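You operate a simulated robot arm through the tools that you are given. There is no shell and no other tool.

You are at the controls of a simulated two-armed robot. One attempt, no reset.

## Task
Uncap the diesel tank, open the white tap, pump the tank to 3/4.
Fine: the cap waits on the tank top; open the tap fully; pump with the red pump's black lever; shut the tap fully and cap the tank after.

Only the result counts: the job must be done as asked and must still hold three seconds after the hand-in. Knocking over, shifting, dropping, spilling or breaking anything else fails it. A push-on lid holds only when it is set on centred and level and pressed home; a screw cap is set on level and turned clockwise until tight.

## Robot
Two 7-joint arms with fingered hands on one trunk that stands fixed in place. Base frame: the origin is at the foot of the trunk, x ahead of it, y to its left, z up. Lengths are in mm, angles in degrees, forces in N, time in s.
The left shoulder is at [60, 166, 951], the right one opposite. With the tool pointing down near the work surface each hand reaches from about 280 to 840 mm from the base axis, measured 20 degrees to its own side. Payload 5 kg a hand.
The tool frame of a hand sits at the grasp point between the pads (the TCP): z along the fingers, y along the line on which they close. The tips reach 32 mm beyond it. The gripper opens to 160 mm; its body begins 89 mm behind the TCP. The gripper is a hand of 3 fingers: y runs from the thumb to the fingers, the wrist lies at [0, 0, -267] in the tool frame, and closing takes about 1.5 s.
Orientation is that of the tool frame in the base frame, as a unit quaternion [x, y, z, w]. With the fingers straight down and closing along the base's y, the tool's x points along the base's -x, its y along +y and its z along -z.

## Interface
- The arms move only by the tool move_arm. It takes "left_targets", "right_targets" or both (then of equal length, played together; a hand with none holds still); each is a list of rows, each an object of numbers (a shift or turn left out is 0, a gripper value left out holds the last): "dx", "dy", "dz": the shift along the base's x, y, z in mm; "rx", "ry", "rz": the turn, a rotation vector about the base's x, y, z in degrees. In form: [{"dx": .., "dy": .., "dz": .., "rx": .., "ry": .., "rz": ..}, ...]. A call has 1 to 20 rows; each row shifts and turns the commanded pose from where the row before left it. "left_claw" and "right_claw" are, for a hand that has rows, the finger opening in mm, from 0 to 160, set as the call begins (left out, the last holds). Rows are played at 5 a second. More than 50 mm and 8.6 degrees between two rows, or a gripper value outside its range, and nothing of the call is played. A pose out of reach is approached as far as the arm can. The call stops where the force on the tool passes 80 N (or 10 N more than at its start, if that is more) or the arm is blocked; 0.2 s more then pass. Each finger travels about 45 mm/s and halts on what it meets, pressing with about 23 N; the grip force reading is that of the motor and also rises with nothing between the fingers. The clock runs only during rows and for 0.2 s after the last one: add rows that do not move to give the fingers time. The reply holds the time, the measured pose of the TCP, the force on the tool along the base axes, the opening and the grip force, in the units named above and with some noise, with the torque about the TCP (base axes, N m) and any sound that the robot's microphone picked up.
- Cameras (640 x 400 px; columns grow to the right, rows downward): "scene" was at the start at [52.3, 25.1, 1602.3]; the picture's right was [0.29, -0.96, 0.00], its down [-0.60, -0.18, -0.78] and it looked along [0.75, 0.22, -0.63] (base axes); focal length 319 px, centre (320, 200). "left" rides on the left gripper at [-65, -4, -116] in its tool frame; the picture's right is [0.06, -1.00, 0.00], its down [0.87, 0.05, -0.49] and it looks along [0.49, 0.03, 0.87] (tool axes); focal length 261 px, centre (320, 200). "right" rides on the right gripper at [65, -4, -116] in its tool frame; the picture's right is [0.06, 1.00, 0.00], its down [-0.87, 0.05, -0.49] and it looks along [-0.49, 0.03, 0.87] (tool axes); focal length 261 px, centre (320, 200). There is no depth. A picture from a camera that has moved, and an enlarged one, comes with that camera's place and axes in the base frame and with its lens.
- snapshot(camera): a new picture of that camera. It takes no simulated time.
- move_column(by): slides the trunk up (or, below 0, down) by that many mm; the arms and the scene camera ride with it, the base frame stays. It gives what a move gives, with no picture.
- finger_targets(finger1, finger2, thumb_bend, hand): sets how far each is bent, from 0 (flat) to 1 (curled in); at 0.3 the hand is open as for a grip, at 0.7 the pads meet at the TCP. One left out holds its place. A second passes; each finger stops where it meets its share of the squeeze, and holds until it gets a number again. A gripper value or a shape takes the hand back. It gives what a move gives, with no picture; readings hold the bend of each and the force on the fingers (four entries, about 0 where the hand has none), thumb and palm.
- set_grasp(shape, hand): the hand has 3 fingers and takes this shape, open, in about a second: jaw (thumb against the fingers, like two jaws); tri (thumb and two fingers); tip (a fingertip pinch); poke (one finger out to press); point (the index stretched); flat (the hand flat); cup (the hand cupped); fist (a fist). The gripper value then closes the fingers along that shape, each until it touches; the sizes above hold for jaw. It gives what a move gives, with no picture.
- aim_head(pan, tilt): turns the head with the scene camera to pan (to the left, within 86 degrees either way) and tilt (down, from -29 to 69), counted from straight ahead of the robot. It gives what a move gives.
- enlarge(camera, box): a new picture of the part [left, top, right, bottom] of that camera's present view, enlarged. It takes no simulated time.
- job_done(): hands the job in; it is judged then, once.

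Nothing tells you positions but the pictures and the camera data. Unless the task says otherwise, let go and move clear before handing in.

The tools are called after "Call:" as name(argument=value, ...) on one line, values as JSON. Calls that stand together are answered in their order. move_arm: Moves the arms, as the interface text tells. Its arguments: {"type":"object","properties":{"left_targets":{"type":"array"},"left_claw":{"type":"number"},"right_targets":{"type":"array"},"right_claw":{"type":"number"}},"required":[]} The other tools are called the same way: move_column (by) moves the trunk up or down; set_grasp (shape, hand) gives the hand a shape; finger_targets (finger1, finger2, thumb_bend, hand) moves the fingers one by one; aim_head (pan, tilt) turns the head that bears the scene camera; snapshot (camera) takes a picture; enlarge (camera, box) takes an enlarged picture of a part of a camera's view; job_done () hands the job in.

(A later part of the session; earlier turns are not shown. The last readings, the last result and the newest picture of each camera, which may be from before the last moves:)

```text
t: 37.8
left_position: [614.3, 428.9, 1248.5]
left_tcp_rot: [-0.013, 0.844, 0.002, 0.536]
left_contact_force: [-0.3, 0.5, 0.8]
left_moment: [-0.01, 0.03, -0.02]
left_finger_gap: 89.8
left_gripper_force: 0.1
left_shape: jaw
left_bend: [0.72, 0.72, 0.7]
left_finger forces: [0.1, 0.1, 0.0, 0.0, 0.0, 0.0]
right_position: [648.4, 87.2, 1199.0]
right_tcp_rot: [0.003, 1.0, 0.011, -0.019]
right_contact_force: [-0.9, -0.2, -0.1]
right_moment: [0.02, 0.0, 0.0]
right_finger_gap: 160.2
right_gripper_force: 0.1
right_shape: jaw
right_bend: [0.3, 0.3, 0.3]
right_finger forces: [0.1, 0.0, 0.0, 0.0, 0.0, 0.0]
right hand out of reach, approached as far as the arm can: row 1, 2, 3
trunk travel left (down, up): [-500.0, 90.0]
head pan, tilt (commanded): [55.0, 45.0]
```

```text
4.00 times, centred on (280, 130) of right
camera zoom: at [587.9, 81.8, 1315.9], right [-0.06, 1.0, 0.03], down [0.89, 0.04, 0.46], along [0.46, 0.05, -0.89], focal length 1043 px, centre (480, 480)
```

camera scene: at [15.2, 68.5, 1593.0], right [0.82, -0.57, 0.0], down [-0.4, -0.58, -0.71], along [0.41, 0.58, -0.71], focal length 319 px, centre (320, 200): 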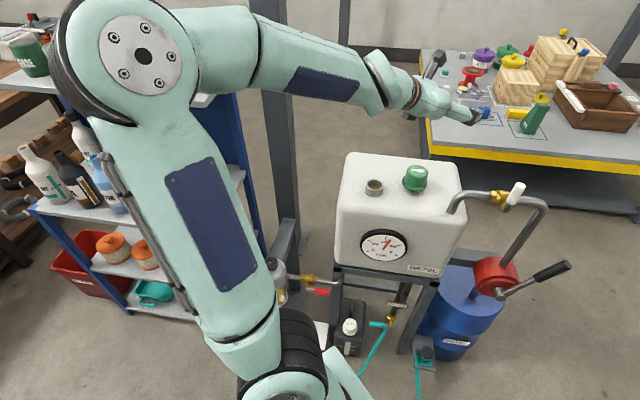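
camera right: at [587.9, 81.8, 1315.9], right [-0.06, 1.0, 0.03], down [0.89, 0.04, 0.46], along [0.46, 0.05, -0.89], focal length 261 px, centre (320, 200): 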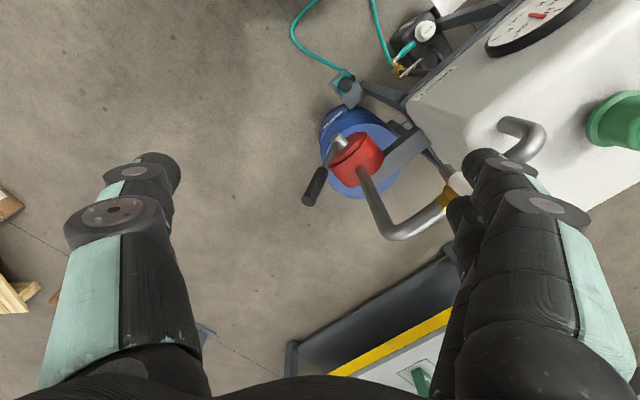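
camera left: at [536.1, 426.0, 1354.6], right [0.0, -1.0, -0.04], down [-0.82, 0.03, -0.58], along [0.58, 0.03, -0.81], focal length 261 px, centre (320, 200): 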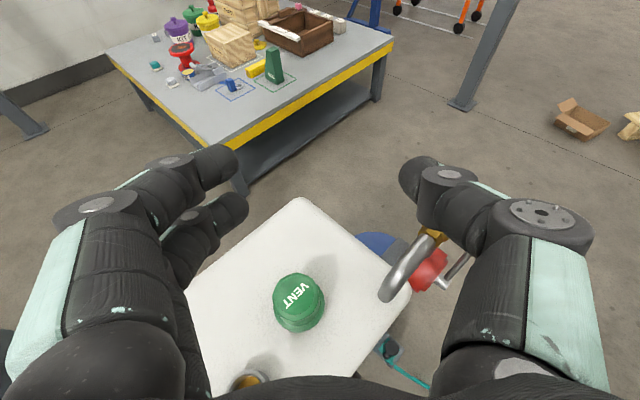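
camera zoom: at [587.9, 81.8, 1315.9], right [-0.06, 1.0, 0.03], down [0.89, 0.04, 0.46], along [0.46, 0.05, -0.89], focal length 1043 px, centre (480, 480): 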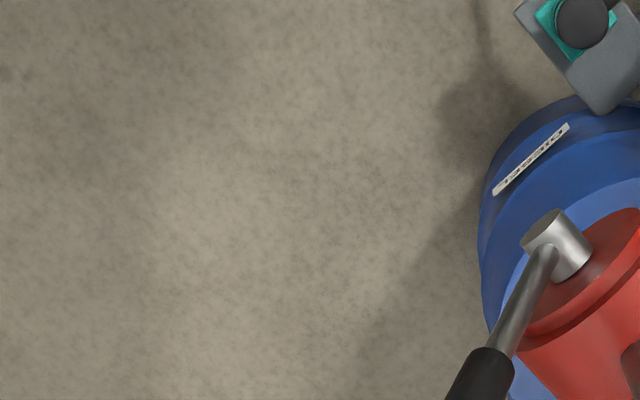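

My best estimate now: handle plane near (689, 245), pivot height about 1033, handle tip about 1110, and the pipe about 30 mm behind it. I'll withdraw the right hand to the right again, and tilt the left hand down to a gentler 45° pitch, checking its posture as it goes.

Call:
move_arm(right_targets=[{"dx": -20, "dy": -33, "dz": 10}, {"dx": -25, "dy": -33, "dz": 10}, {"dx": -25, "dy": -33, "dz": 10}, {"dx": -25, "dy": -33, "dz": 10}, {"dx": -25, "dy": -33, "dz": 10}, {"dx": -25, "dy": -33, "dz": 10}], left_targets=[{"ry": 7}, {"ry": 7}, {"ry": 6}, {}, {}, {}])

Call:
snapshot(camera="scene")

```text
t: 39.2
left_position: [612.5, 427.5, 1257.1]
left_tcp_rot: [-0.009, 0.908, 0.006, 0.418]
left_contact_force: [-0.6, 0.1, 1.4]
left_moment: [0.01, -0.03, 0.01]
left_finger_gap: 90.0
left_gripper_force: 0.1
left_shape: jaw
left_bend: [0.72, 0.72, 0.7]
left_finger forces: [0.1, 0.0, 0.0, 0.0, 0.1, 0.0]
left hand out of reach, approached as far as the arm can: row 1
right_position: [505.6, -110.1, 1255.6]
right_tcp_rot: [0.004, 1.0, 0.01, -0.021]
right_contact_force: [0.5, 0.3, 0.1]
right_moment: [0.01, -0.02, 0.02]
right_finger_gap: 160.1
right_gripper_force: 0.1
right_shape: jaw
right_bend: [0.3, 0.3, 0.3]
right_finger forces: [0.0, 0.0, 0.0, 0.1, 0.1, 0.0]
trunk travel left (down, up): [-500.0, 90.0]
head pan, tilt (commanded): [55.0, 45.0]
```

```text
taken
camera scene: at [15.5, 66.1, 1593.2], right [0.82, -0.57, 0.0], down [-0.41, -0.58, -0.71], along [0.41, 0.58, -0.71], focal length 319 px, centre (320, 200)
```

scene: 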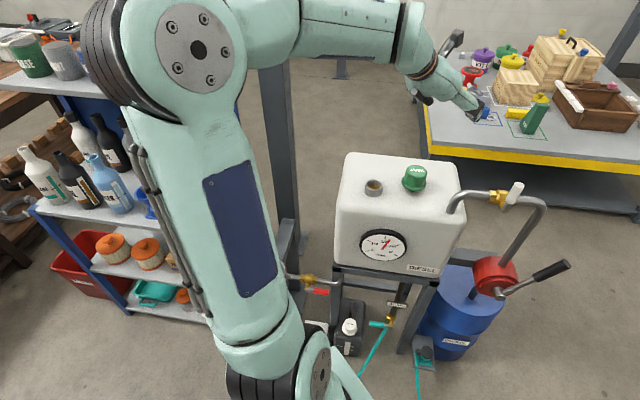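

The elbow is well clear of the shelf now. I'll bring the left hand across toward the tap while yawing it 45°, staying high.

Call:
move_arm(left_targets=[{"dx": 4, "dy": -33, "dz": -4, "rz": 7.5}, {"dx": 4, "dy": -33, "dz": -4, "rz": 7.5}, {"dx": 4, "dy": -33, "dz": -4, "rz": 7.5}])

Call:
aim_head(pan=30, tilt=42)

Call:
snapshot(camera="scene")

```text
t: 40.0
left_position: [622.8, 324.6, 1240.5]
left_tcp_rot: [-0.182, 0.893, 0.085, 0.402]
left_contact_force: [2.5, 2.5, 3.3]
left_moment: [-0.21, 0.32, -0.05]
left_finger_gap: 90.1
left_gripper_force: 0.1
left_shape: jaw
left_bend: [0.72, 0.72, 0.7]
left_finger forces: [0.0, 0.0, 0.0, 0.0, 0.0, 0.0]
right_position: [506.2, -110.6, 1255.1]
right_tcp_rot: [0.004, 1.0, 0.011, -0.022]
right_contact_force: [0.0, -0.6, -0.1]
right_moment: [0.04, 0.02, 0.02]
right_finger_gap: 160.2
right_gripper_force: 0.1
right_shape: jaw
right_bend: [0.3, 0.3, 0.3]
right_finger forces: [0.0, 0.0, 0.0, 0.1, 0.0, 0.0]
trunk travel left (down, up): [-500.0, 90.0]
head pan, tilt (commanded): [55.0, 45.0]
```

```text
t: 40.9
left_position: [621.7, 325.1, 1239.7]
left_tcp_rot: [-0.181, 0.895, 0.083, 0.4]
left_contact_force: [-0.2, 0.6, 0.3]
left_moment: [0.04, 0.02, -0.02]
left_finger_gap: 89.9
left_gripper_force: 0.0
left_shape: jaw
left_bend: [0.72, 0.72, 0.7]
left_finger forces: [0.0, 0.0, 0.0, 0.0, 0.0, 0.1]
right_position: [506.7, -109.4, 1255.6]
right_tcp_rot: [0.004, 1.0, 0.01, -0.022]
right_contact_force: [0.0, -0.1, 0.1]
right_moment: [0.03, 0.0, 0.02]
right_finger_gap: 160.0
right_gripper_force: 0.0
right_shape: jaw
right_bend: [0.3, 0.3, 0.3]
right_finger forces: [0.0, 0.0, 0.0, 0.1, 0.1, 0.1]
trunk travel left (down, up): [-500.0, 90.0]
head pan, tilt (commanded): [30.0, 42.0]
```

```text
taken
camera scene: at [42.3, 42.3, 1597.4], right [0.5, -0.87, 0.0], down [-0.58, -0.34, -0.74], along [0.64, 0.37, -0.67], focal length 319 px, centre (320, 200)
```

scene: 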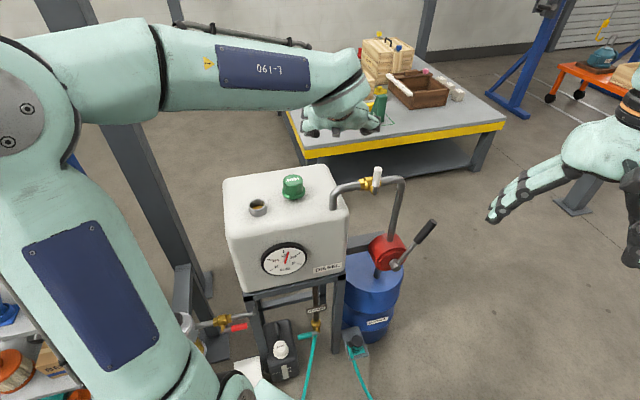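

Call:
move_arm(left_targets=[{"dx": 4, "dy": -30, "dz": -4, "rz": 7.5}, {"dx": 4, "dy": -30, "dz": -4, "rz": 7.5}, {"dx": 4, "dy": -30, "dz": -4, "rz": 7.5}, {}])

Call:
snapshot(camera="scene")

Call:
snapshot(camera="left")

```text
t: 41.9
left_position: [637.4, 240.2, 1233.5]
left_tcp_rot: [-0.357, 0.835, 0.164, 0.385]
left_contact_force: [-0.1, -1.1, -0.8]
left_moment: [0.02, 0.03, -0.01]
left_finger_gap: 89.7
left_gripper_force: 0.0
left_shape: jaw
left_bend: [0.72, 0.72, 0.7]
left_finger forces: [0.0, 0.1, 0.0, 0.1, 0.1, 0.1]
right_position: [505.8, -107.5, 1254.8]
right_tcp_rot: [0.003, 1.0, 0.009, -0.02]
right_contact_force: [0.8, -0.1, 0.1]
right_moment: [-0.06, -0.01, -0.03]
right_finger_gap: 160.1
right_gripper_force: 0.1
right_shape: jaw
right_bend: [0.3, 0.3, 0.3]
right_finger forces: [0.0, 0.0, 0.1, 0.0, 0.0, 0.0]
trunk travel left (down, up): [-500.0, 90.0]
head pan, tilt (commanded): [30.0, 42.0]
```

```text
taken
camera scene: at [41.7, 43.5, 1597.4], right [0.5, -0.87, 0.0], down [-0.58, -0.34, -0.74], along [0.64, 0.37, -0.67], focal length 319 px, centre (320, 200)
```

scene: 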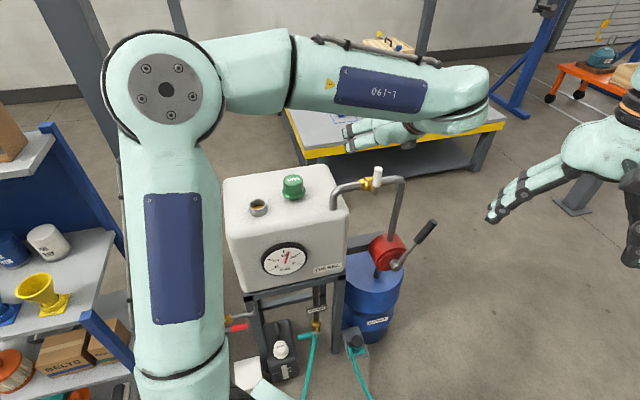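

```text
taken
camera left: at [608.0, 205.4, 1357.3], right [0.69, -0.72, -0.05], down [-0.69, -0.64, -0.34], along [0.21, 0.27, -0.94], focal length 261 px, centre (320, 200)
```

left: 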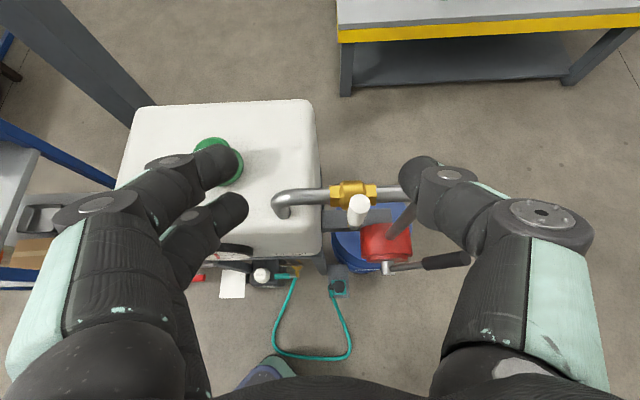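

Now the left camera looks straight down on the tap with its axes lined up to the pipe. Zooming in for accurate positions.

Call:
enlarge(camera="left", box=[280, 150, 440, 250])

Call:
enlarge(camera="left", box=[340, 190, 500, 290])

Call:
enlarge(camera="scene", box=[310, 140, 470, 240])

```text
4.00 times, centred on (360, 200) of left
camera zoom: at [608.0, 205.4, 1357.3], right [0.69, -0.72, -0.05], down [-0.69, -0.64, -0.34], along [0.21, 0.27, -0.94], focal length 1043 px, centre (160, 200)
```

zoom: 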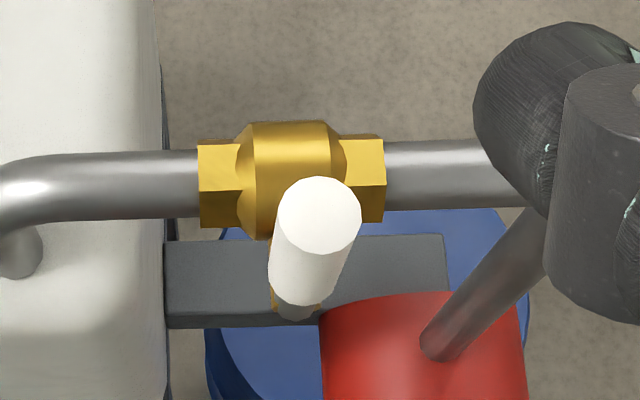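

```text
4.00 times, centred on (420, 240) of left
camera zoom: at [608.0, 205.4, 1357.3], right [0.69, -0.72, -0.05], down [-0.69, -0.64, -0.34], along [0.21, 0.27, -0.94], focal length 1043 px, centre (-80, 40)
```

zoom: 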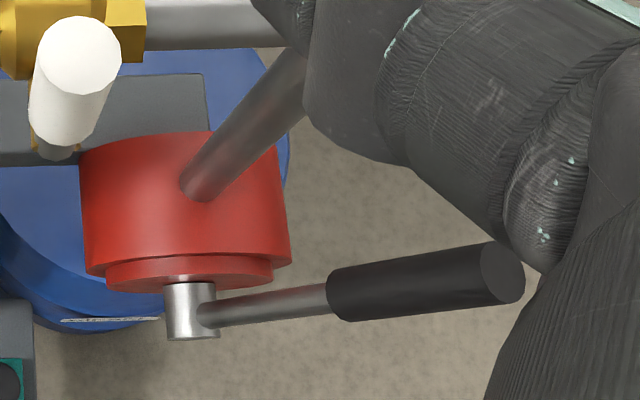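

```text
4.00 times, centred on (390, 190) of scene
camera zoom: at [41.7, 43.5, 1597.4], right [0.5, -0.87, 0.0], down [-0.58, -0.34, -0.74], along [0.64, 0.37, -0.67], focal length 1277 px, centre (40, 240)
```

zoom: 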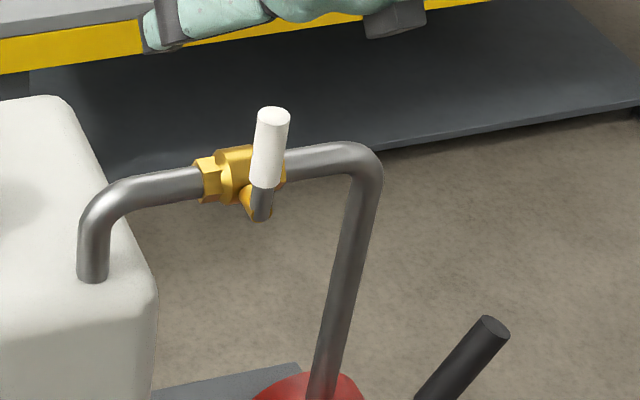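

Good triangulation now: handle top (687, 244, 1111), pivot near height 1031, and the pipe about 42 mm behind the handle. The pump lever tip is at (802, 82, 899) with its pivot near (726, 146, 728). I'll bring the open left hand down so the handle stands between thumb and fingers.

Call:
move_arm(left_targets=[{"dx": 15, "dy": -2, "dz": -20}, {"dx": 15, "dy": -1, "dz": -25}, {"dx": 14, "dy": -1, "dz": -25}, {"dx": 0, "dy": 2, "dz": -25}])

Call:
snapshot(camera="left")

Call:
enlarge(camera="scene", box=[310, 120, 470, 220])

```text
t: 42.9
left_position: [682.3, 239.3, 1135.3]
left_tcp_rot: [-0.357, 0.836, 0.165, 0.384]
left_contact_force: [0.5, 0.7, 0.2]
left_moment: [-0.03, 0.02, 0.0]
left_finger_gap: 89.7
left_gripper_force: 0.0
left_shape: jaw
left_bend: [0.72, 0.72, 0.7]
left_finger forces: [0.0, 0.0, 0.0, 0.0, 0.0, 0.0]
right_position: [508.8, -107.0, 1255.5]
right_tcp_rot: [0.003, 1.0, 0.009, -0.022]
right_contact_force: [0.3, 0.1, -0.9]
right_moment: [-0.04, 0.02, 0.01]
right_finger_gap: 160.1
right_gripper_force: 0.1
right_shape: jaw
right_bend: [0.3, 0.3, 0.3]
right_finger forces: [0.0, 0.0, 0.0, 0.0, 0.0, 0.0]
trunk travel left (down, up): [-500.0, 90.0]
head pan, tilt (commanded): [30.0, 42.0]
```

```text
taken
camera left: at [654.5, 205.3, 1260.2], right [0.69, -0.72, -0.05], down [-0.69, -0.64, -0.34], along [0.21, 0.27, -0.94], focal length 261 px, centre (320, 200)
```

left: 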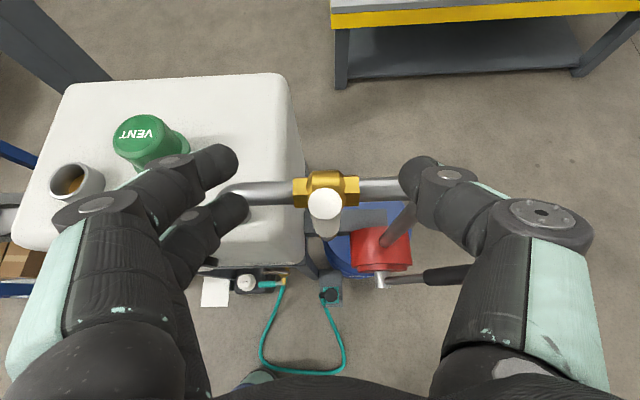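

```text
4.00 times, centred on (390, 170) of scene
camera zoom: at [43.6, 44.0, 1597.4], right [0.5, -0.87, 0.0], down [-0.58, -0.34, -0.74], along [0.64, 0.37, -0.67], focal length 1277 px, centre (40, 320)
```

zoom: 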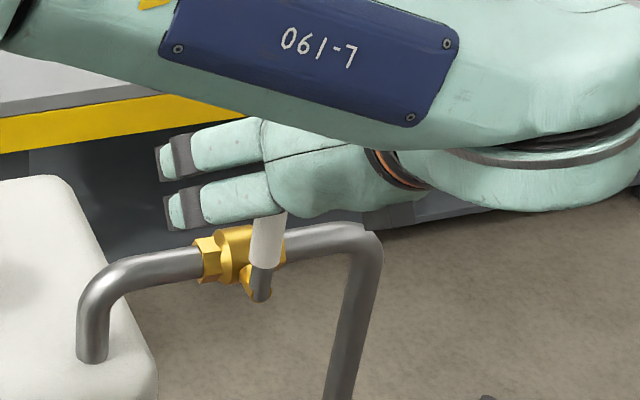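

The handle is centred between the digits. I'll lower another 50 mm so the digits straddle its upper half.

Call:
move_arm(left_targets=[{"dz": -18}, {"dz": -16}, {"dz": -16}, {}])

Call:
snapshot(camera="left")

Call:
enlarge(camera="scene", box=[310, 120, 470, 220])

```text
t: 43.9
left_position: [680.7, 237.7, 1088.0]
left_tcp_rot: [-0.356, 0.835, 0.165, 0.385]
left_contact_force: [0.1, -0.7, -0.1]
left_moment: [0.01, 0.02, 0.0]
left_finger_gap: 90.0
left_gripper_force: 0.0
left_shape: jaw
left_bend: [0.72, 0.72, 0.7]
left_finger forces: [0.0, 0.1, 0.0, 0.0, 0.0, 0.0]
right_position: [506.4, -110.5, 1256.3]
right_tcp_rot: [0.004, 1.0, 0.011, -0.022]
right_contact_force: [-0.9, -0.5, -0.4]
right_moment: [0.04, -0.03, -0.02]
right_finger_gap: 159.8
right_gripper_force: 0.1
right_shape: jaw
right_bend: [0.3, 0.3, 0.3]
right_finger forces: [0.0, 0.1, 0.0, 0.0, 0.2, 0.0]
trunk travel left (down, up): [-500.0, 90.0]
head pan, tilt (commanded): [30.0, 42.0]
```

```text
taken
camera left: at [652.5, 201.8, 1211.1], right [0.69, -0.72, -0.05], down [-0.69, -0.64, -0.34], along [0.21, 0.27, -0.94], focal length 261 px, centre (320, 200)
```

left: 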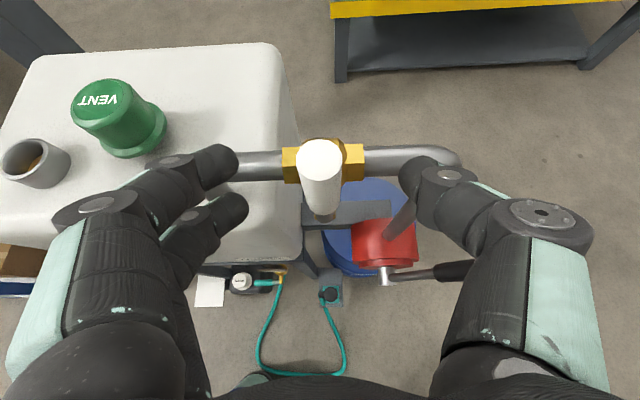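

```text
4.00 times, centred on (390, 170) of scene
camera zoom: at [42.1, 41.8, 1597.5], right [0.5, -0.87, 0.0], down [-0.58, -0.33, -0.74], along [0.64, 0.37, -0.67], focal length 1277 px, centre (40, 320)
```

zoom: 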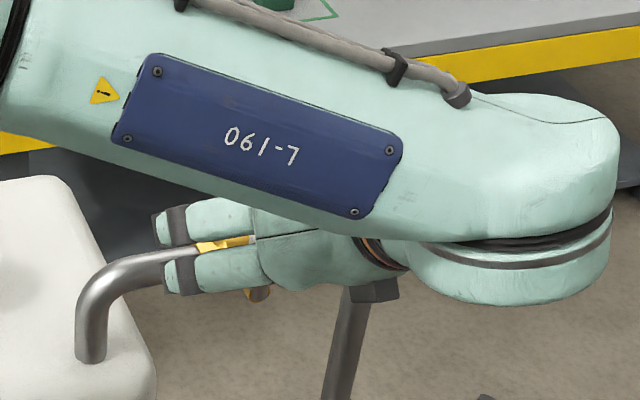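

The handle stands between the digits and the pipe is clear. I'll narrow the gap to about 36 mm, then nudge toward the pump side to feel which way the tap turns.

Call:
move_arm(left_targets=[{}, {}, {}, {}, {}], left_claw=36)

Call:
enlarge(camera="left", box=[240, 100, 400, 200])

```text
t: 45.1
left_position: [681.5, 236.8, 1087.0]
left_tcp_rot: [-0.355, 0.835, 0.164, 0.386]
left_contact_force: [0.1, 0.7, -0.2]
left_moment: [0.01, -0.03, 0.0]
left_finger_gap: 36.2
left_gripper_force: 0.0
left_shape: jaw
left_bend: [0.73, 0.73, 0.7]
left_finger forces: [0.0, 0.1, 0.0, 0.0, 0.0, 0.0]
right_position: [507.1, -109.6, 1255.0]
right_tcp_rot: [0.004, 1.0, 0.009, -0.022]
right_contact_force: [-0.3, 0.3, 0.0]
right_moment: [-0.01, 0.03, -0.04]
right_finger_gap: 160.4
right_gripper_force: 0.1
right_shape: jaw
right_bend: [0.3, 0.3, 0.3]
right_finger forces: [0.1, 0.0, 0.0, 0.0, 0.0, 0.0]
trunk travel left (down, up): [-500.0, 90.0]
head pan, tilt (commanded): [30.0, 42.0]
```

```text
4.00 times, centred on (320, 150) of left
camera zoom: at [652.8, 202.1, 1211.0], right [0.69, -0.72, -0.05], down [-0.69, -0.64, -0.34], along [0.21, 0.27, -0.94], focal length 1043 px, centre (320, 400)
```

zoom: 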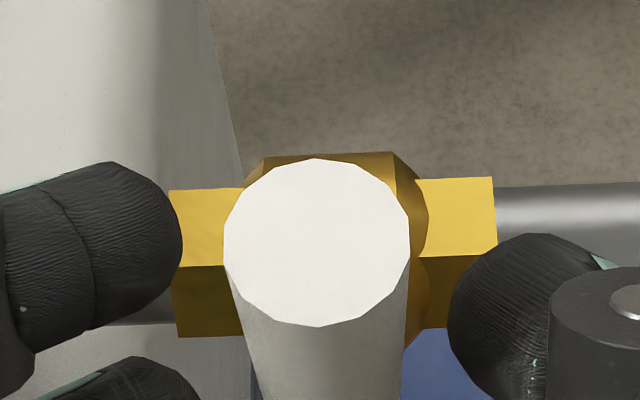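

Call:
move_arm(left_targets=[{"dx": 3.5, "dy": -3.5}, {"dx": 3.5, "dy": -3.5}, {"dx": 3.5, "dy": -3.5}, {}])

Call:
enlarge(camera="left", box=[240, 100, 400, 200])

```text
t: 46.1
left_position: [691.8, 226.9, 1086.7]
left_tcp_rot: [-0.356, 0.836, 0.164, 0.385]
left_contact_force: [-3.0, 2.0, 2.8]
left_moment: [0.09, 0.12, 0.09]
left_finger_gap: 37.4
left_gripper_force: 0.0
left_shape: jaw
left_bend: [0.73, 0.73, 0.7]
left_finger forces: [0.0, 3.2, 0.1, 0.0, 0.0, 0.1]
right_position: [506.8, -108.4, 1254.9]
right_tcp_rot: [0.003, 1.0, 0.009, -0.02]
right_contact_force: [-0.4, -0.2, -1.0]
right_moment: [0.02, -0.03, 0.01]
right_finger_gap: 159.8
right_gripper_force: 0.0
right_shape: jaw
right_bend: [0.3, 0.3, 0.3]
right_finger forces: [0.0, 0.0, 0.1, 0.1, 0.0, 0.0]
trunk travel left (down, up): [-500.0, 90.0]
head pan, tilt (commanded): [30.0, 42.0]
```

```text
4.00 times, centred on (320, 150) of left
camera zoom: at [663.3, 192.1, 1210.4], right [0.69, -0.72, -0.05], down [-0.69, -0.64, -0.34], along [0.21, 0.27, -0.94], focal length 1043 px, centre (320, 400)
```

zoom: 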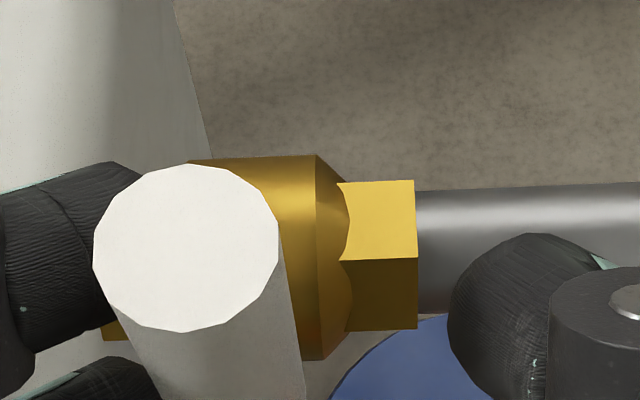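

Call:
move_arm(left_targets=[{"dx": 2, "dy": -2}, {"dx": 2, "dy": -2}, {"dx": 2, "dy": -2}, {}])

Call:
enlarge(camera="left", box=[240, 100, 400, 200])

```text
t: 47.1
left_position: [697.0, 221.4, 1087.6]
left_tcp_rot: [-0.357, 0.835, 0.165, 0.385]
left_contact_force: [-10.1, 4.7, 2.8]
left_moment: [0.15, 0.25, 0.22]
left_finger_gap: 40.9
left_gripper_force: 0.1
left_shape: jaw
left_bend: [0.72, 0.72, 0.7]
left_finger forces: [2.4, 8.6, 0.1, 0.0, 0.1, 0.0]
right_position: [505.3, -108.3, 1256.2]
right_tcp_rot: [0.003, 1.0, 0.01, -0.021]
right_contact_force: [0.5, 0.3, 0.9]
right_moment: [-0.02, 0.02, -0.03]
right_finger_gap: 160.0
right_gripper_force: 0.0
right_shape: jaw
right_bend: [0.3, 0.3, 0.3]
right_finger forces: [0.1, 0.0, 0.0, 0.1, 0.0, 0.1]
trunk travel left (down, up): [-500.0, 90.0]
head pan, tilt (commanded): [30.0, 42.0]
```

```text
4.00 times, centred on (320, 150) of left
camera zoom: at [668.7, 186.4, 1211.1], right [0.69, -0.72, -0.05], down [-0.69, -0.64, -0.34], along [0.21, 0.27, -0.94], focal length 1043 px, centre (320, 400)
```

zoom: 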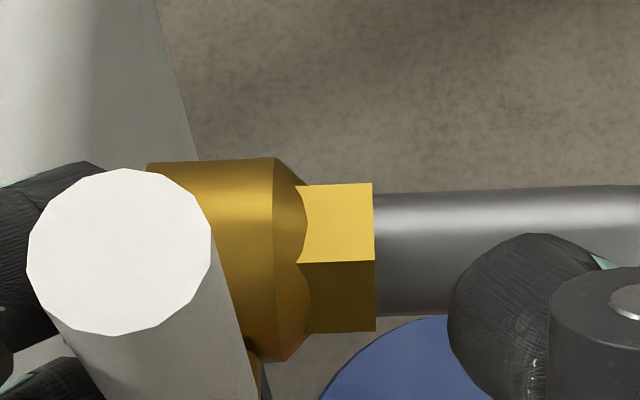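

The handle does not move toward the pump under about 11 N. I'll try the other direction (toward the tank) with the thumb.

Call:
move_arm(left_targets=[{"dx": -5, "dy": 5}, {"dx": -5, "dy": 5}, {"dx": -5, "dy": 5}, {"dx": -5, "dy": 5}, {"dx": -4, "dy": 4}, {}])

Call:
enlarge(camera="left", box=[240, 100, 400, 200])

```text
t: 48.5
left_position: [674.3, 245.1, 1088.5]
left_tcp_rot: [-0.355, 0.836, 0.165, 0.384]
left_contact_force: [0.8, -1.6, 0.9]
left_moment: [-0.02, 0.0, -0.07]
left_finger_gap: 36.5
left_gripper_force: 0.1
left_shape: jaw
left_bend: [0.73, 0.73, 0.7]
left_finger forces: [0.0, 0.0, 0.0, 0.0, 1.4, 0.0]
right_position: [505.8, -108.5, 1255.4]
right_tcp_rot: [0.004, 1.0, 0.011, -0.021]
right_contact_force: [0.0, -0.1, 0.1]
right_moment: [0.01, 0.0, -0.01]
right_finger_gap: 159.9
right_gripper_force: 0.2
right_shape: jaw
right_bend: [0.3, 0.3, 0.3]
right_finger forces: [0.0, 0.1, 0.0, 0.1, 0.0, 0.0]
trunk travel left (down, up): [-500.0, 90.0]
head pan, tilt (commanded): [30.0, 42.0]
```

```text
4.00 times, centred on (320, 150) of left
camera zoom: at [646.1, 208.5, 1211.5], right [0.69, -0.72, -0.05], down [-0.69, -0.64, -0.34], along [0.22, 0.27, -0.94], focal length 1043 px, centre (320, 400)
```

zoom: 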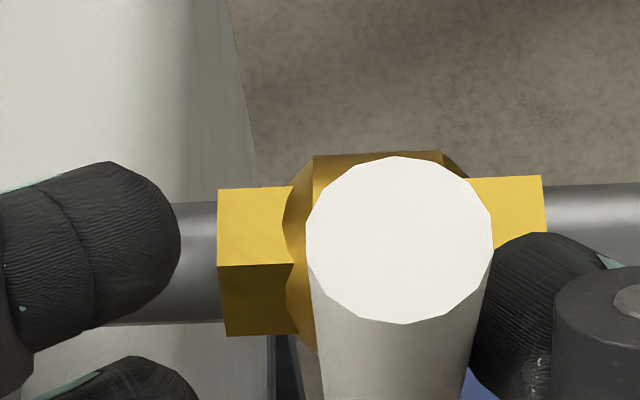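

Thumb is now touching the handle. I'll press a bit farther toward the tank side.

Call:
move_arm(left_targets=[{"dx": -2, "dy": 2}, {"dx": -2, "dy": 2}, {"dx": -2, "dy": 2}, {"dx": -2, "dy": 2}, {}])

Call:
enlarge(camera="left", box=[240, 100, 400, 200])

```text
t: 49.7
left_position: [665.7, 252.0, 1086.5]
left_tcp_rot: [-0.357, 0.835, 0.166, 0.385]
left_contact_force: [2.8, -0.6, 1.7]
left_moment: [-0.01, -0.06, 0.01]
left_finger_gap: 37.3
left_gripper_force: 0.1
left_shape: jaw
left_bend: [0.73, 0.73, 0.7]
left_finger forces: [0.1, 0.0, 0.0, 0.1, 2.6, 0.1]
right_position: [506.0, -110.7, 1255.3]
right_tcp_rot: [0.003, 1.0, 0.011, -0.021]
right_contact_force: [-1.0, -0.2, -0.9]
right_moment: [-0.05, -0.01, 0.01]
right_finger_gap: 159.5
right_gripper_force: 0.0
right_shape: jaw
right_bend: [0.3, 0.3, 0.3]
right_finger forces: [0.0, 0.1, 0.0, 0.0, 0.1, 0.1]
trunk travel left (down, up): [-500.0, 90.0]
head pan, tilt (commanded): [30.0, 42.0]
```

```text
4.00 times, centred on (320, 150) of left
camera zoom: at [637.1, 216.8, 1210.3], right [0.69, -0.72, -0.05], down [-0.69, -0.64, -0.34], along [0.21, 0.27, -0.94], focal length 1043 px, centre (320, 400)
```

zoom: 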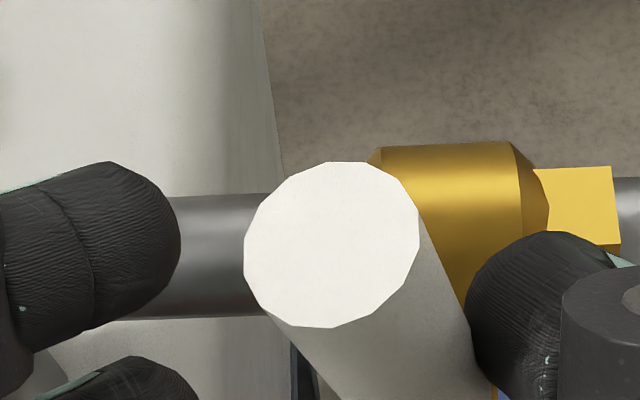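

The handle yields easily toward the tank side (about 3 N), so that is the opening direction. I'll follow its arc with the thumb, backing slightly away from the pipe as I go.

Call:
move_arm(left_targets=[{"dx": -5.66, "dy": 1.41, "dz": 4}, {"dx": -5.66, "dy": 1.41, "dz": 3}, {"dx": -3.54, "dy": 3.54, "dz": 1}, {"dx": -4.24, "dy": 4.24, "dz": -1}, {"dx": -4.24, "dy": 4.24, "dz": -2}, {}])

Call:
snapshot(camera="left")

Call:
enlarge(camera="scene", box=[290, 120, 450, 220])

```text
t: 51.1
left_position: [642.3, 267.6, 1093.7]
left_tcp_rot: [-0.356, 0.835, 0.165, 0.385]
left_contact_force: [0.6, -0.4, 1.1]
left_moment: [-0.01, -0.05, -0.01]
left_finger_gap: 36.7
left_gripper_force: 0.0
left_shape: jaw
left_bend: [0.73, 0.73, 0.7]
left_finger forces: [0.1, 0.0, 0.0, 0.1, 0.3, 0.0]
right_position: [506.6, -109.4, 1255.9]
right_tcp_rot: [0.004, 1.0, 0.01, -0.021]
right_contact_force: [-0.6, -0.2, -0.4]
right_moment: [-0.01, 0.04, 0.01]
right_finger_gap: 160.1
right_gripper_force: 0.0
right_shape: jaw
right_bend: [0.3, 0.3, 0.3]
right_finger forces: [0.0, 0.1, 0.0, 0.1, 0.0, 0.0]
trunk travel left (down, up): [-500.0, 90.0]
head pan, tilt (commanded): [30.0, 42.0]
```

```text
taken
camera left: at [614.2, 232.0, 1216.5], right [0.69, -0.72, -0.05], down [-0.69, -0.64, -0.34], along [0.21, 0.27, -0.94], focal length 261 px, centre (320, 200)
```

left: 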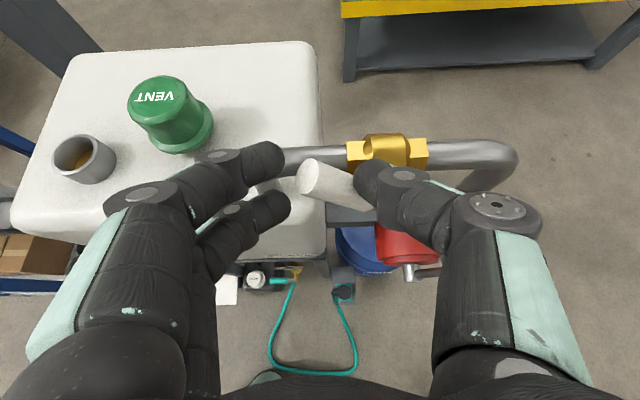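

```text
4.00 times, centred on (370, 170) of scene
camera zoom: at [42.5, 42.0, 1597.4], right [0.5, -0.87, 0.0], down [-0.58, -0.33, -0.74], along [0.64, 0.37, -0.67], focal length 1277 px, centre (120, 320)
```

zoom: 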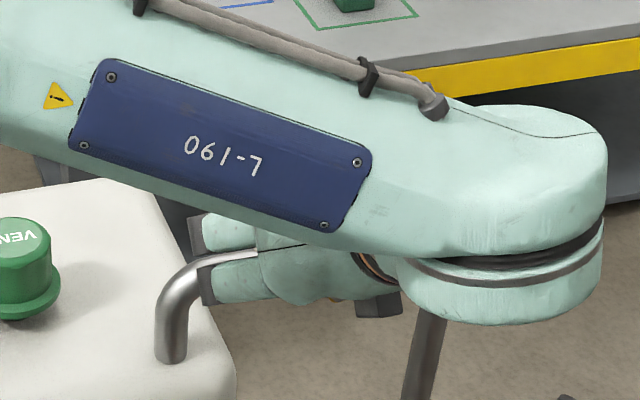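

The handle is at about 45° and turns freely. I'll continue down the arc toward horizontal.

Call:
move_arm(left_targets=[{"dx": -4.2, "dy": 4.2, "dz": -4}, {"dx": -4.2, "dy": 4.2, "dz": -5}, {"dx": -3.5, "dy": 3.5, "dz": -5}, {"dx": -3.5, "dy": 3.5, "dz": -6}, {}])

Call:
snapshot(camera="left")

Call:
enlarge(camera="left", box=[240, 90, 440, 215])

```text
t: 52.3
left_position: [626.7, 283.2, 1071.6]
left_tcp_rot: [-0.355, 0.835, 0.165, 0.386]
left_contact_force: [0.9, 0.0, 0.0]
left_moment: [0.0, -0.03, -0.02]
left_finger_gap: 36.3
left_gripper_force: 0.0
left_shape: jaw
left_bend: [0.73, 0.73, 0.7]
left_finger forces: [0.0, 0.0, 0.0, 0.0, 0.0, 0.0]
right_position: [507.0, -109.7, 1255.1]
right_tcp_rot: [0.004, 1.0, 0.009, -0.021]
right_contact_force: [-0.3, -0.2, -0.4]
right_moment: [0.02, 0.01, -0.04]
right_finger_gap: 159.9
right_gripper_force: 0.1
right_shape: jaw
right_bend: [0.3, 0.3, 0.3]
right_finger forces: [0.0, 0.0, 0.1, 0.1, 0.0, 0.1]
trunk travel left (down, up): [-500.0, 90.0]
head pan, tilt (commanded): [30.0, 42.0]
```

```text
taken
camera left: at [599.0, 247.6, 1195.8], right [0.69, -0.72, -0.05], down [-0.69, -0.64, -0.34], along [0.21, 0.27, -0.94], focal length 261 px, centre (320, 200)
```

left: 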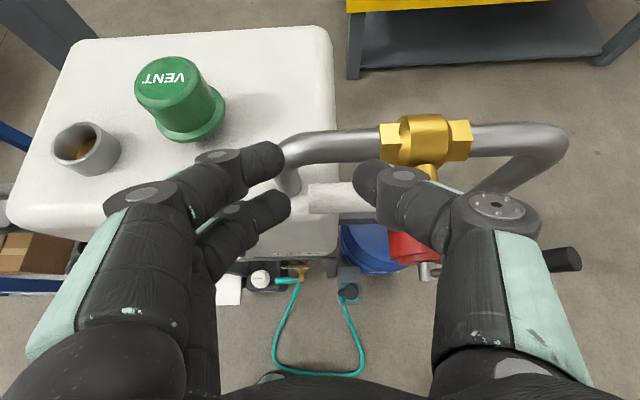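

```text
3.20 times, centred on (340, 152) of left
camera zoom: at [599.0, 247.6, 1195.8], right [0.69, -0.72, -0.05], down [-0.69, -0.64, -0.34], along [0.21, 0.27, -0.94], focal length 834 px, centre (256, 352)
```

zoom: 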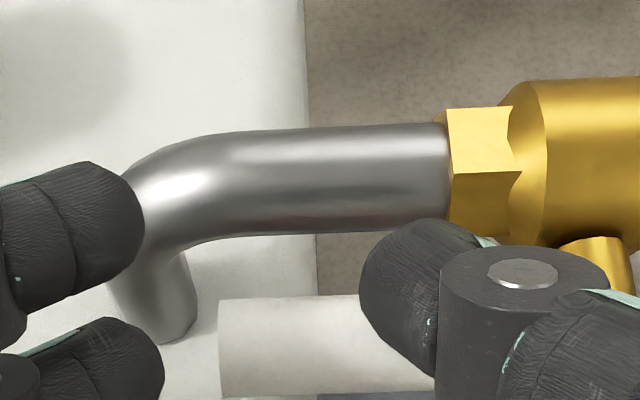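

The handle now lies parallel to the pipe. I'll press gently from above to make sure it sits on its open stop.

Call:
move_arm(left_targets=[{"dx": -2, "dy": 2, "dz": -5}, {"dx": -1, "dy": 1, "dz": -4}, {}])

Call:
snapshot(camera="left")

Call:
enlarge(camera="scene", box=[290, 140, 450, 240])

```text
t: 53.1
left_position: [624.9, 285.8, 1065.1]
left_tcp_rot: [-0.356, 0.835, 0.164, 0.387]
left_contact_force: [5.8, 3.9, 16.0]
left_moment: [0.0, -0.72, 0.19]
left_finger_gap: 37.0
left_gripper_force: 0.1
left_shape: jaw
left_bend: [0.73, 0.73, 0.7]
left_finger forces: [0.1, 0.0, 0.1, 0.0, 16.3, 0.0]
right_position: [505.6, -108.9, 1255.3]
right_tcp_rot: [0.003, 1.0, 0.01, -0.021]
right_contact_force: [-0.1, 0.5, 0.1]
right_moment: [0.03, 0.04, 0.03]
right_finger_gap: 160.2
right_gripper_force: 0.0
right_shape: jaw
right_bend: [0.3, 0.3, 0.3]
right_finger forces: [0.1, 0.0, 0.1, 0.0, 0.1, 0.0]
trunk travel left (down, up): [-500.0, 90.0]
head pan, tilt (commanded): [30.0, 42.0]
```

```text
taken
camera left: at [595.7, 250.2, 1188.7], right [0.69, -0.72, -0.05], down [-0.69, -0.64, -0.34], along [0.22, 0.27, -0.94], focal length 261 px, centre (320, 200)
```

left: 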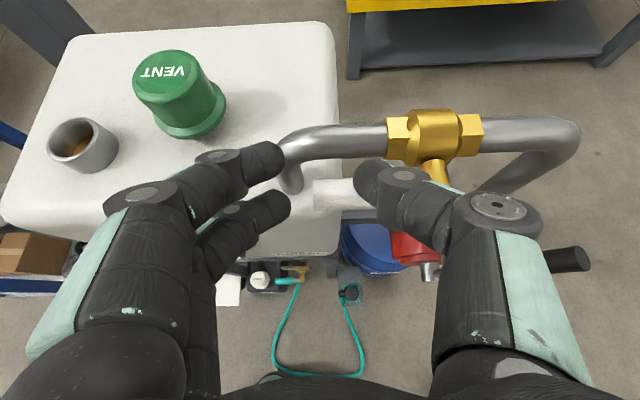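

```text
4.00 times, centred on (370, 190) of scene
camera zoom: at [41.9, 42.1, 1597.7], right [0.5, -0.87, 0.0], down [-0.58, -0.33, -0.74], along [0.64, 0.37, -0.67], focal length 1277 px, centre (120, 240)
```

zoom: 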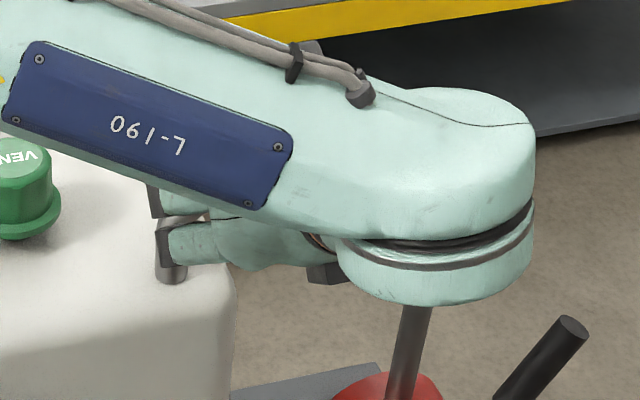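

The thumb presses against a firm stop with about 16 N, so the tap is fully open. I'll lift the hand off and check that the handle stays put.

Call:
move_arm(left_targets=[{"dz": 8}, {"dx": -8, "dy": -8, "dz": 20}, {"dx": -10, "dy": -10, "dz": 35}, {"dx": -10, "dy": -10, "dz": 40}])

Call:
snapshot(camera="left")

Call:
snapshot(camera="scene")

Call:
enlarge(camera="scene", box=[310, 140, 470, 240])

```text
t: 54.1
left_position: [596.3, 258.0, 1166.2]
left_tcp_rot: [-0.355, 0.836, 0.164, 0.385]
left_contact_force: [0.0, -1.2, -0.4]
left_moment: [0.01, 0.02, -0.03]
left_finger_gap: 36.1
left_gripper_force: 0.1
left_shape: jaw
left_bend: [0.73, 0.73, 0.7]
left_finger forces: [0.0, 0.0, 0.0, 0.1, 0.1, 0.0]
right_position: [505.7, -109.5, 1256.3]
right_tcp_rot: [0.004, 1.0, 0.01, -0.021]
right_contact_force: [0.1, 0.6, -0.4]
right_moment: [0.04, -0.03, -0.01]
right_finger_gap: 160.2
right_gripper_force: 0.0
right_shape: jaw
right_bend: [0.3, 0.3, 0.3]
right_finger forces: [0.0, 0.1, 0.1, 0.0, 0.0, 0.1]
trunk travel left (down, up): [-500.0, 90.0]
head pan, tilt (commanded): [30.0, 42.0]
```

```text
taken
camera left: at [567.9, 222.0, 1290.8], right [0.69, -0.72, -0.05], down [-0.69, -0.64, -0.34], along [0.21, 0.27, -0.94], focal length 261 px, centre (320, 200)
```

left: 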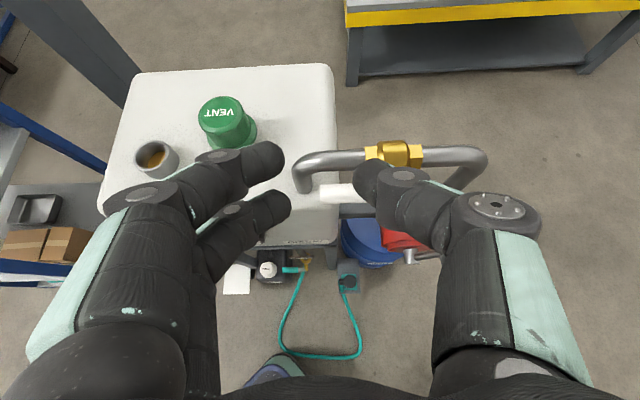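

```text
taken
camera scene: at [41.4, 41.3, 1597.4], right [0.5, -0.87, 0.0], down [-0.58, -0.33, -0.74], along [0.64, 0.37, -0.67], focal length 319 px, centre (320, 200)
```

scene: 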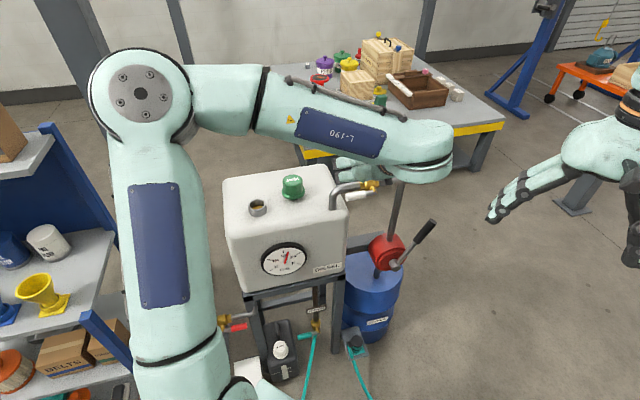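

```text
4.00 times, centred on (390, 190) of scene
camera zoom: at [41.4, 41.3, 1597.4], right [0.5, -0.87, 0.0], down [-0.58, -0.33, -0.74], along [0.64, 0.37, -0.67], focal length 1277 px, centre (40, 240)
```

zoom: 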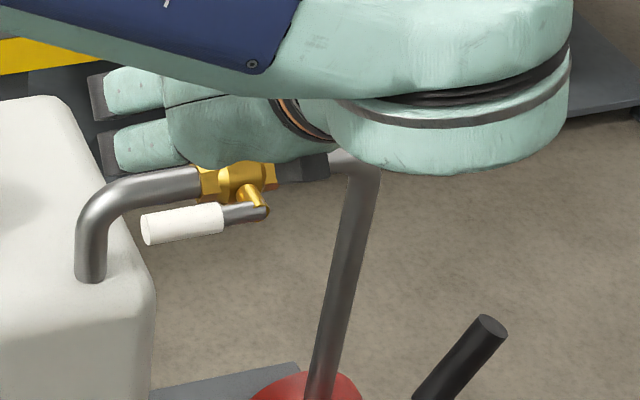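

The tap handle now lies along the pipe and stays there: open. Next is the pump lever; I'll move the right hand farther out of the way, and take the left hand across above the lever.

Call:
move_arm(right_targets=[{"dx": -15, "dy": -35}, {"dx": -15, "dy": -35}, {"dx": -15, "dy": -35}, {"dx": -15, "dy": -35}, {}, {}], left_targets=[{}, {}, {"dx": 20, "dy": -20, "dz": -15}, {"dx": 25, "dy": -23, "dz": -15}, {"dx": 25, "dy": -23, "dz": -10}, {"dx": 25, "dy": -23, "dz": -10}], left_claw=90)

Call:
snapshot(camera="scene")

Call:
snapshot(camera="left")

Call:
snapshot(camera="right")

```text
t: 55.5
left_position: [693.4, 167.6, 1115.0]
left_tcp_rot: [-0.355, 0.836, 0.165, 0.384]
left_contact_force: [0.8, -0.6, -0.7]
left_moment: [0.02, 0.02, 0.01]
left_finger_gap: 89.4
left_gripper_force: 0.1
left_shape: jaw
left_bend: [0.72, 0.72, 0.7]
left_finger forces: [0.0, 0.0, 0.0, 0.1, 0.0, 0.1]
right_position: [445.0, -249.5, 1256.2]
right_tcp_rot: [0.004, 1.0, 0.01, -0.021]
right_contact_force: [-0.2, -0.2, -0.2]
right_moment: [0.05, -0.01, -0.03]
right_finger_gap: 160.1
right_gripper_force: 0.0
right_shape: jaw
right_bend: [0.3, 0.3, 0.3]
right_finger forces: [0.0, 0.0, 0.0, 0.0, 0.0, 0.0]
trunk travel left (down, up): [-500.0, 90.0]
head pan, tilt (commanded): [30.0, 42.0]
```

```text
taken
camera scene: at [42.8, 41.0, 1597.5], right [0.5, -0.87, 0.0], down [-0.58, -0.33, -0.74], along [0.64, 0.37, -0.67], focal length 319 px, centre (320, 200)
```

scene: 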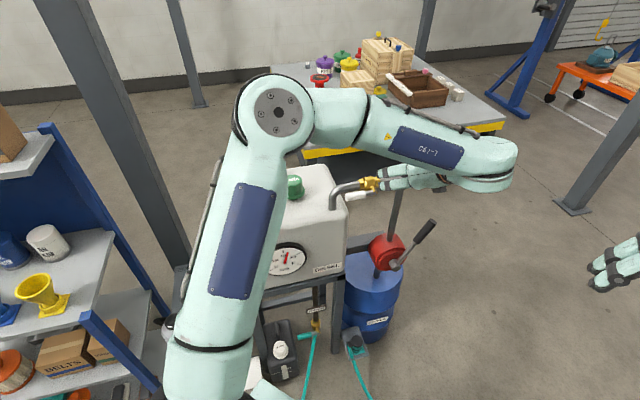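

```text
taken
camera left: at [666.0, 132.7, 1239.1], right [0.69, -0.72, -0.05], down [-0.69, -0.64, -0.34], along [0.21, 0.27, -0.94], focal length 261 px, centre (320, 200)
```

left: 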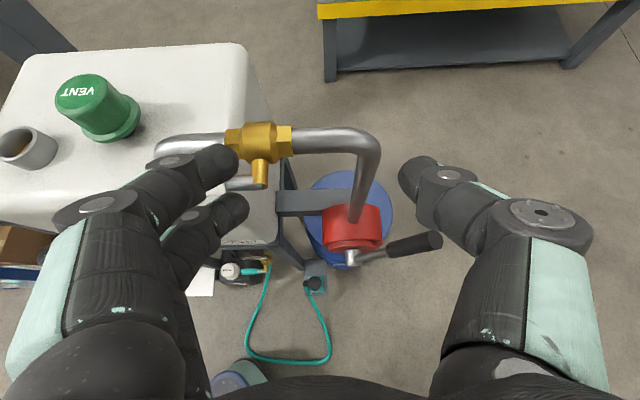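

```text
taken
camera right: at [385.9, -255.0, 1373.4], right [-0.05, 1.0, 0.02], down [0.89, 0.04, 0.46], along [0.45, 0.05, -0.89], focal length 261 px, centre (320, 200)
```

right: 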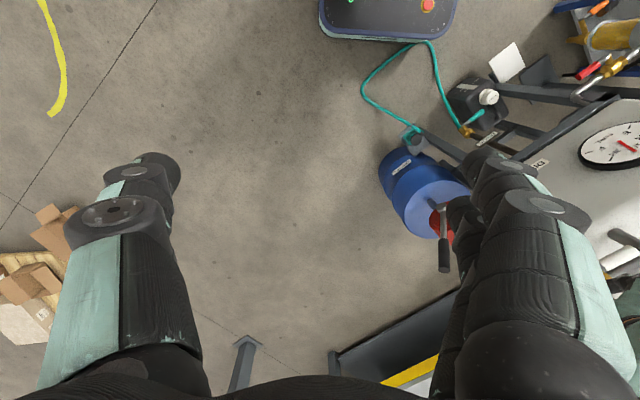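

The right camera still sees the gauge at its edge, and the left hand is on its way to the lever. I'll continue over to directly above the black grip.

Call:
move_arm(left_targets=[{"dx": 18, "dy": -15.4, "dz": -10}, {"dx": 18, "dy": -15.4, "dz": -15}, {"dx": 18, "dy": -15.4, "dz": -20}, {"dx": 18, "dy": -15.4, "dz": -25}, {"dx": 18, "dy": -15.4, "dz": -30}, {}], right_targets=[{"dy": 10}, {"dy": 10}, {"dy": 10}, {"dy": 10}, {}, {}])

Call:
snapshot(camera="scene")

Call:
snapshot(camera="left")

Call:
snapshot(camera="right")

```text
t: 56.9
left_position: [783.4, 93.7, 1014.7]
left_tcp_rot: [-0.356, 0.836, 0.165, 0.384]
left_contact_force: [-0.3, 1.1, -0.4]
left_moment: [-0.03, -0.02, -0.03]
left_finger_gap: 89.6
left_gripper_force: 0.1
left_shape: jaw
left_bend: [0.72, 0.72, 0.7]
left_finger forces: [0.0, 0.1, 0.0, 0.0, 0.0, 0.0]
right_position: [444.3, -208.7, 1256.9]
right_tcp_rot: [0.004, 1.0, 0.009, -0.02]
right_contact_force: [-0.7, -0.4, 0.5]
right_moment: [-0.04, 0.03, -0.03]
right_finger_gap: 160.3
right_gripper_force: 0.1
right_shape: jaw
right_bend: [0.3, 0.3, 0.3]
right_finger forces: [0.1, 0.0, 0.0, 0.0, 0.0, 0.0]
trunk travel left (down, up): [-500.0, 90.0]
head pan, tilt (commanded): [30.0, 42.0]
```

```text
taken
camera scene: at [41.9, 42.5, 1597.5], right [0.5, -0.87, 0.0], down [-0.58, -0.34, -0.74], along [0.64, 0.37, -0.67], focal length 319 px, centre (320, 200)
```

scene: 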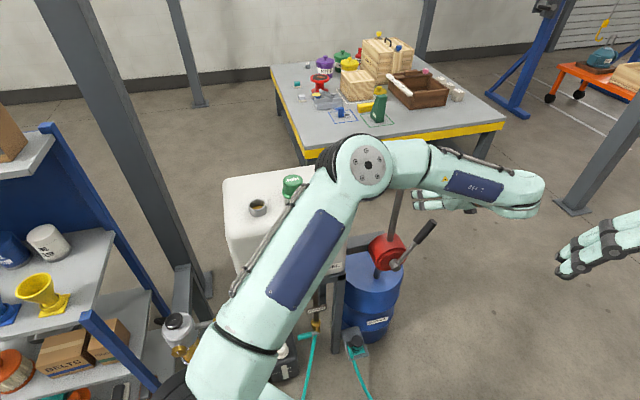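

```text
taken
camera left: at [754.2, 58.8, 1139.6], right [0.69, -0.72, -0.05], down [-0.69, -0.64, -0.34], along [0.22, 0.27, -0.94], focal length 261 px, centre (320, 200)
```

left: 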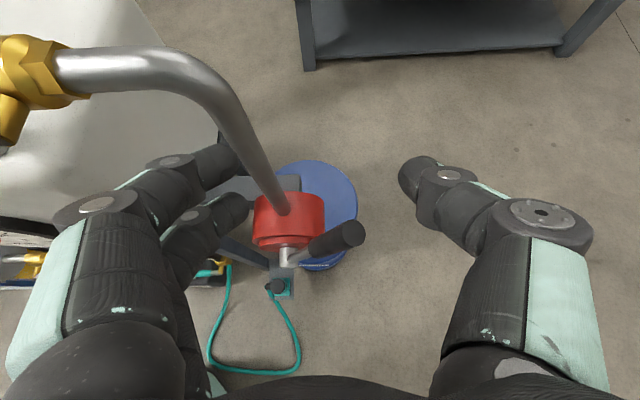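

```text
taken
camera right: at [384.7, -214.3, 1373.7], right [-0.06, 1.0, 0.02], down [0.89, 0.04, 0.46], along [0.45, 0.04, -0.89], focal length 261 px, centre (320, 200)
```

right: 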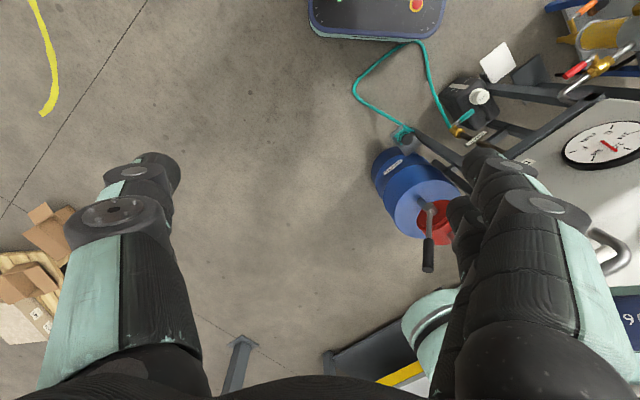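

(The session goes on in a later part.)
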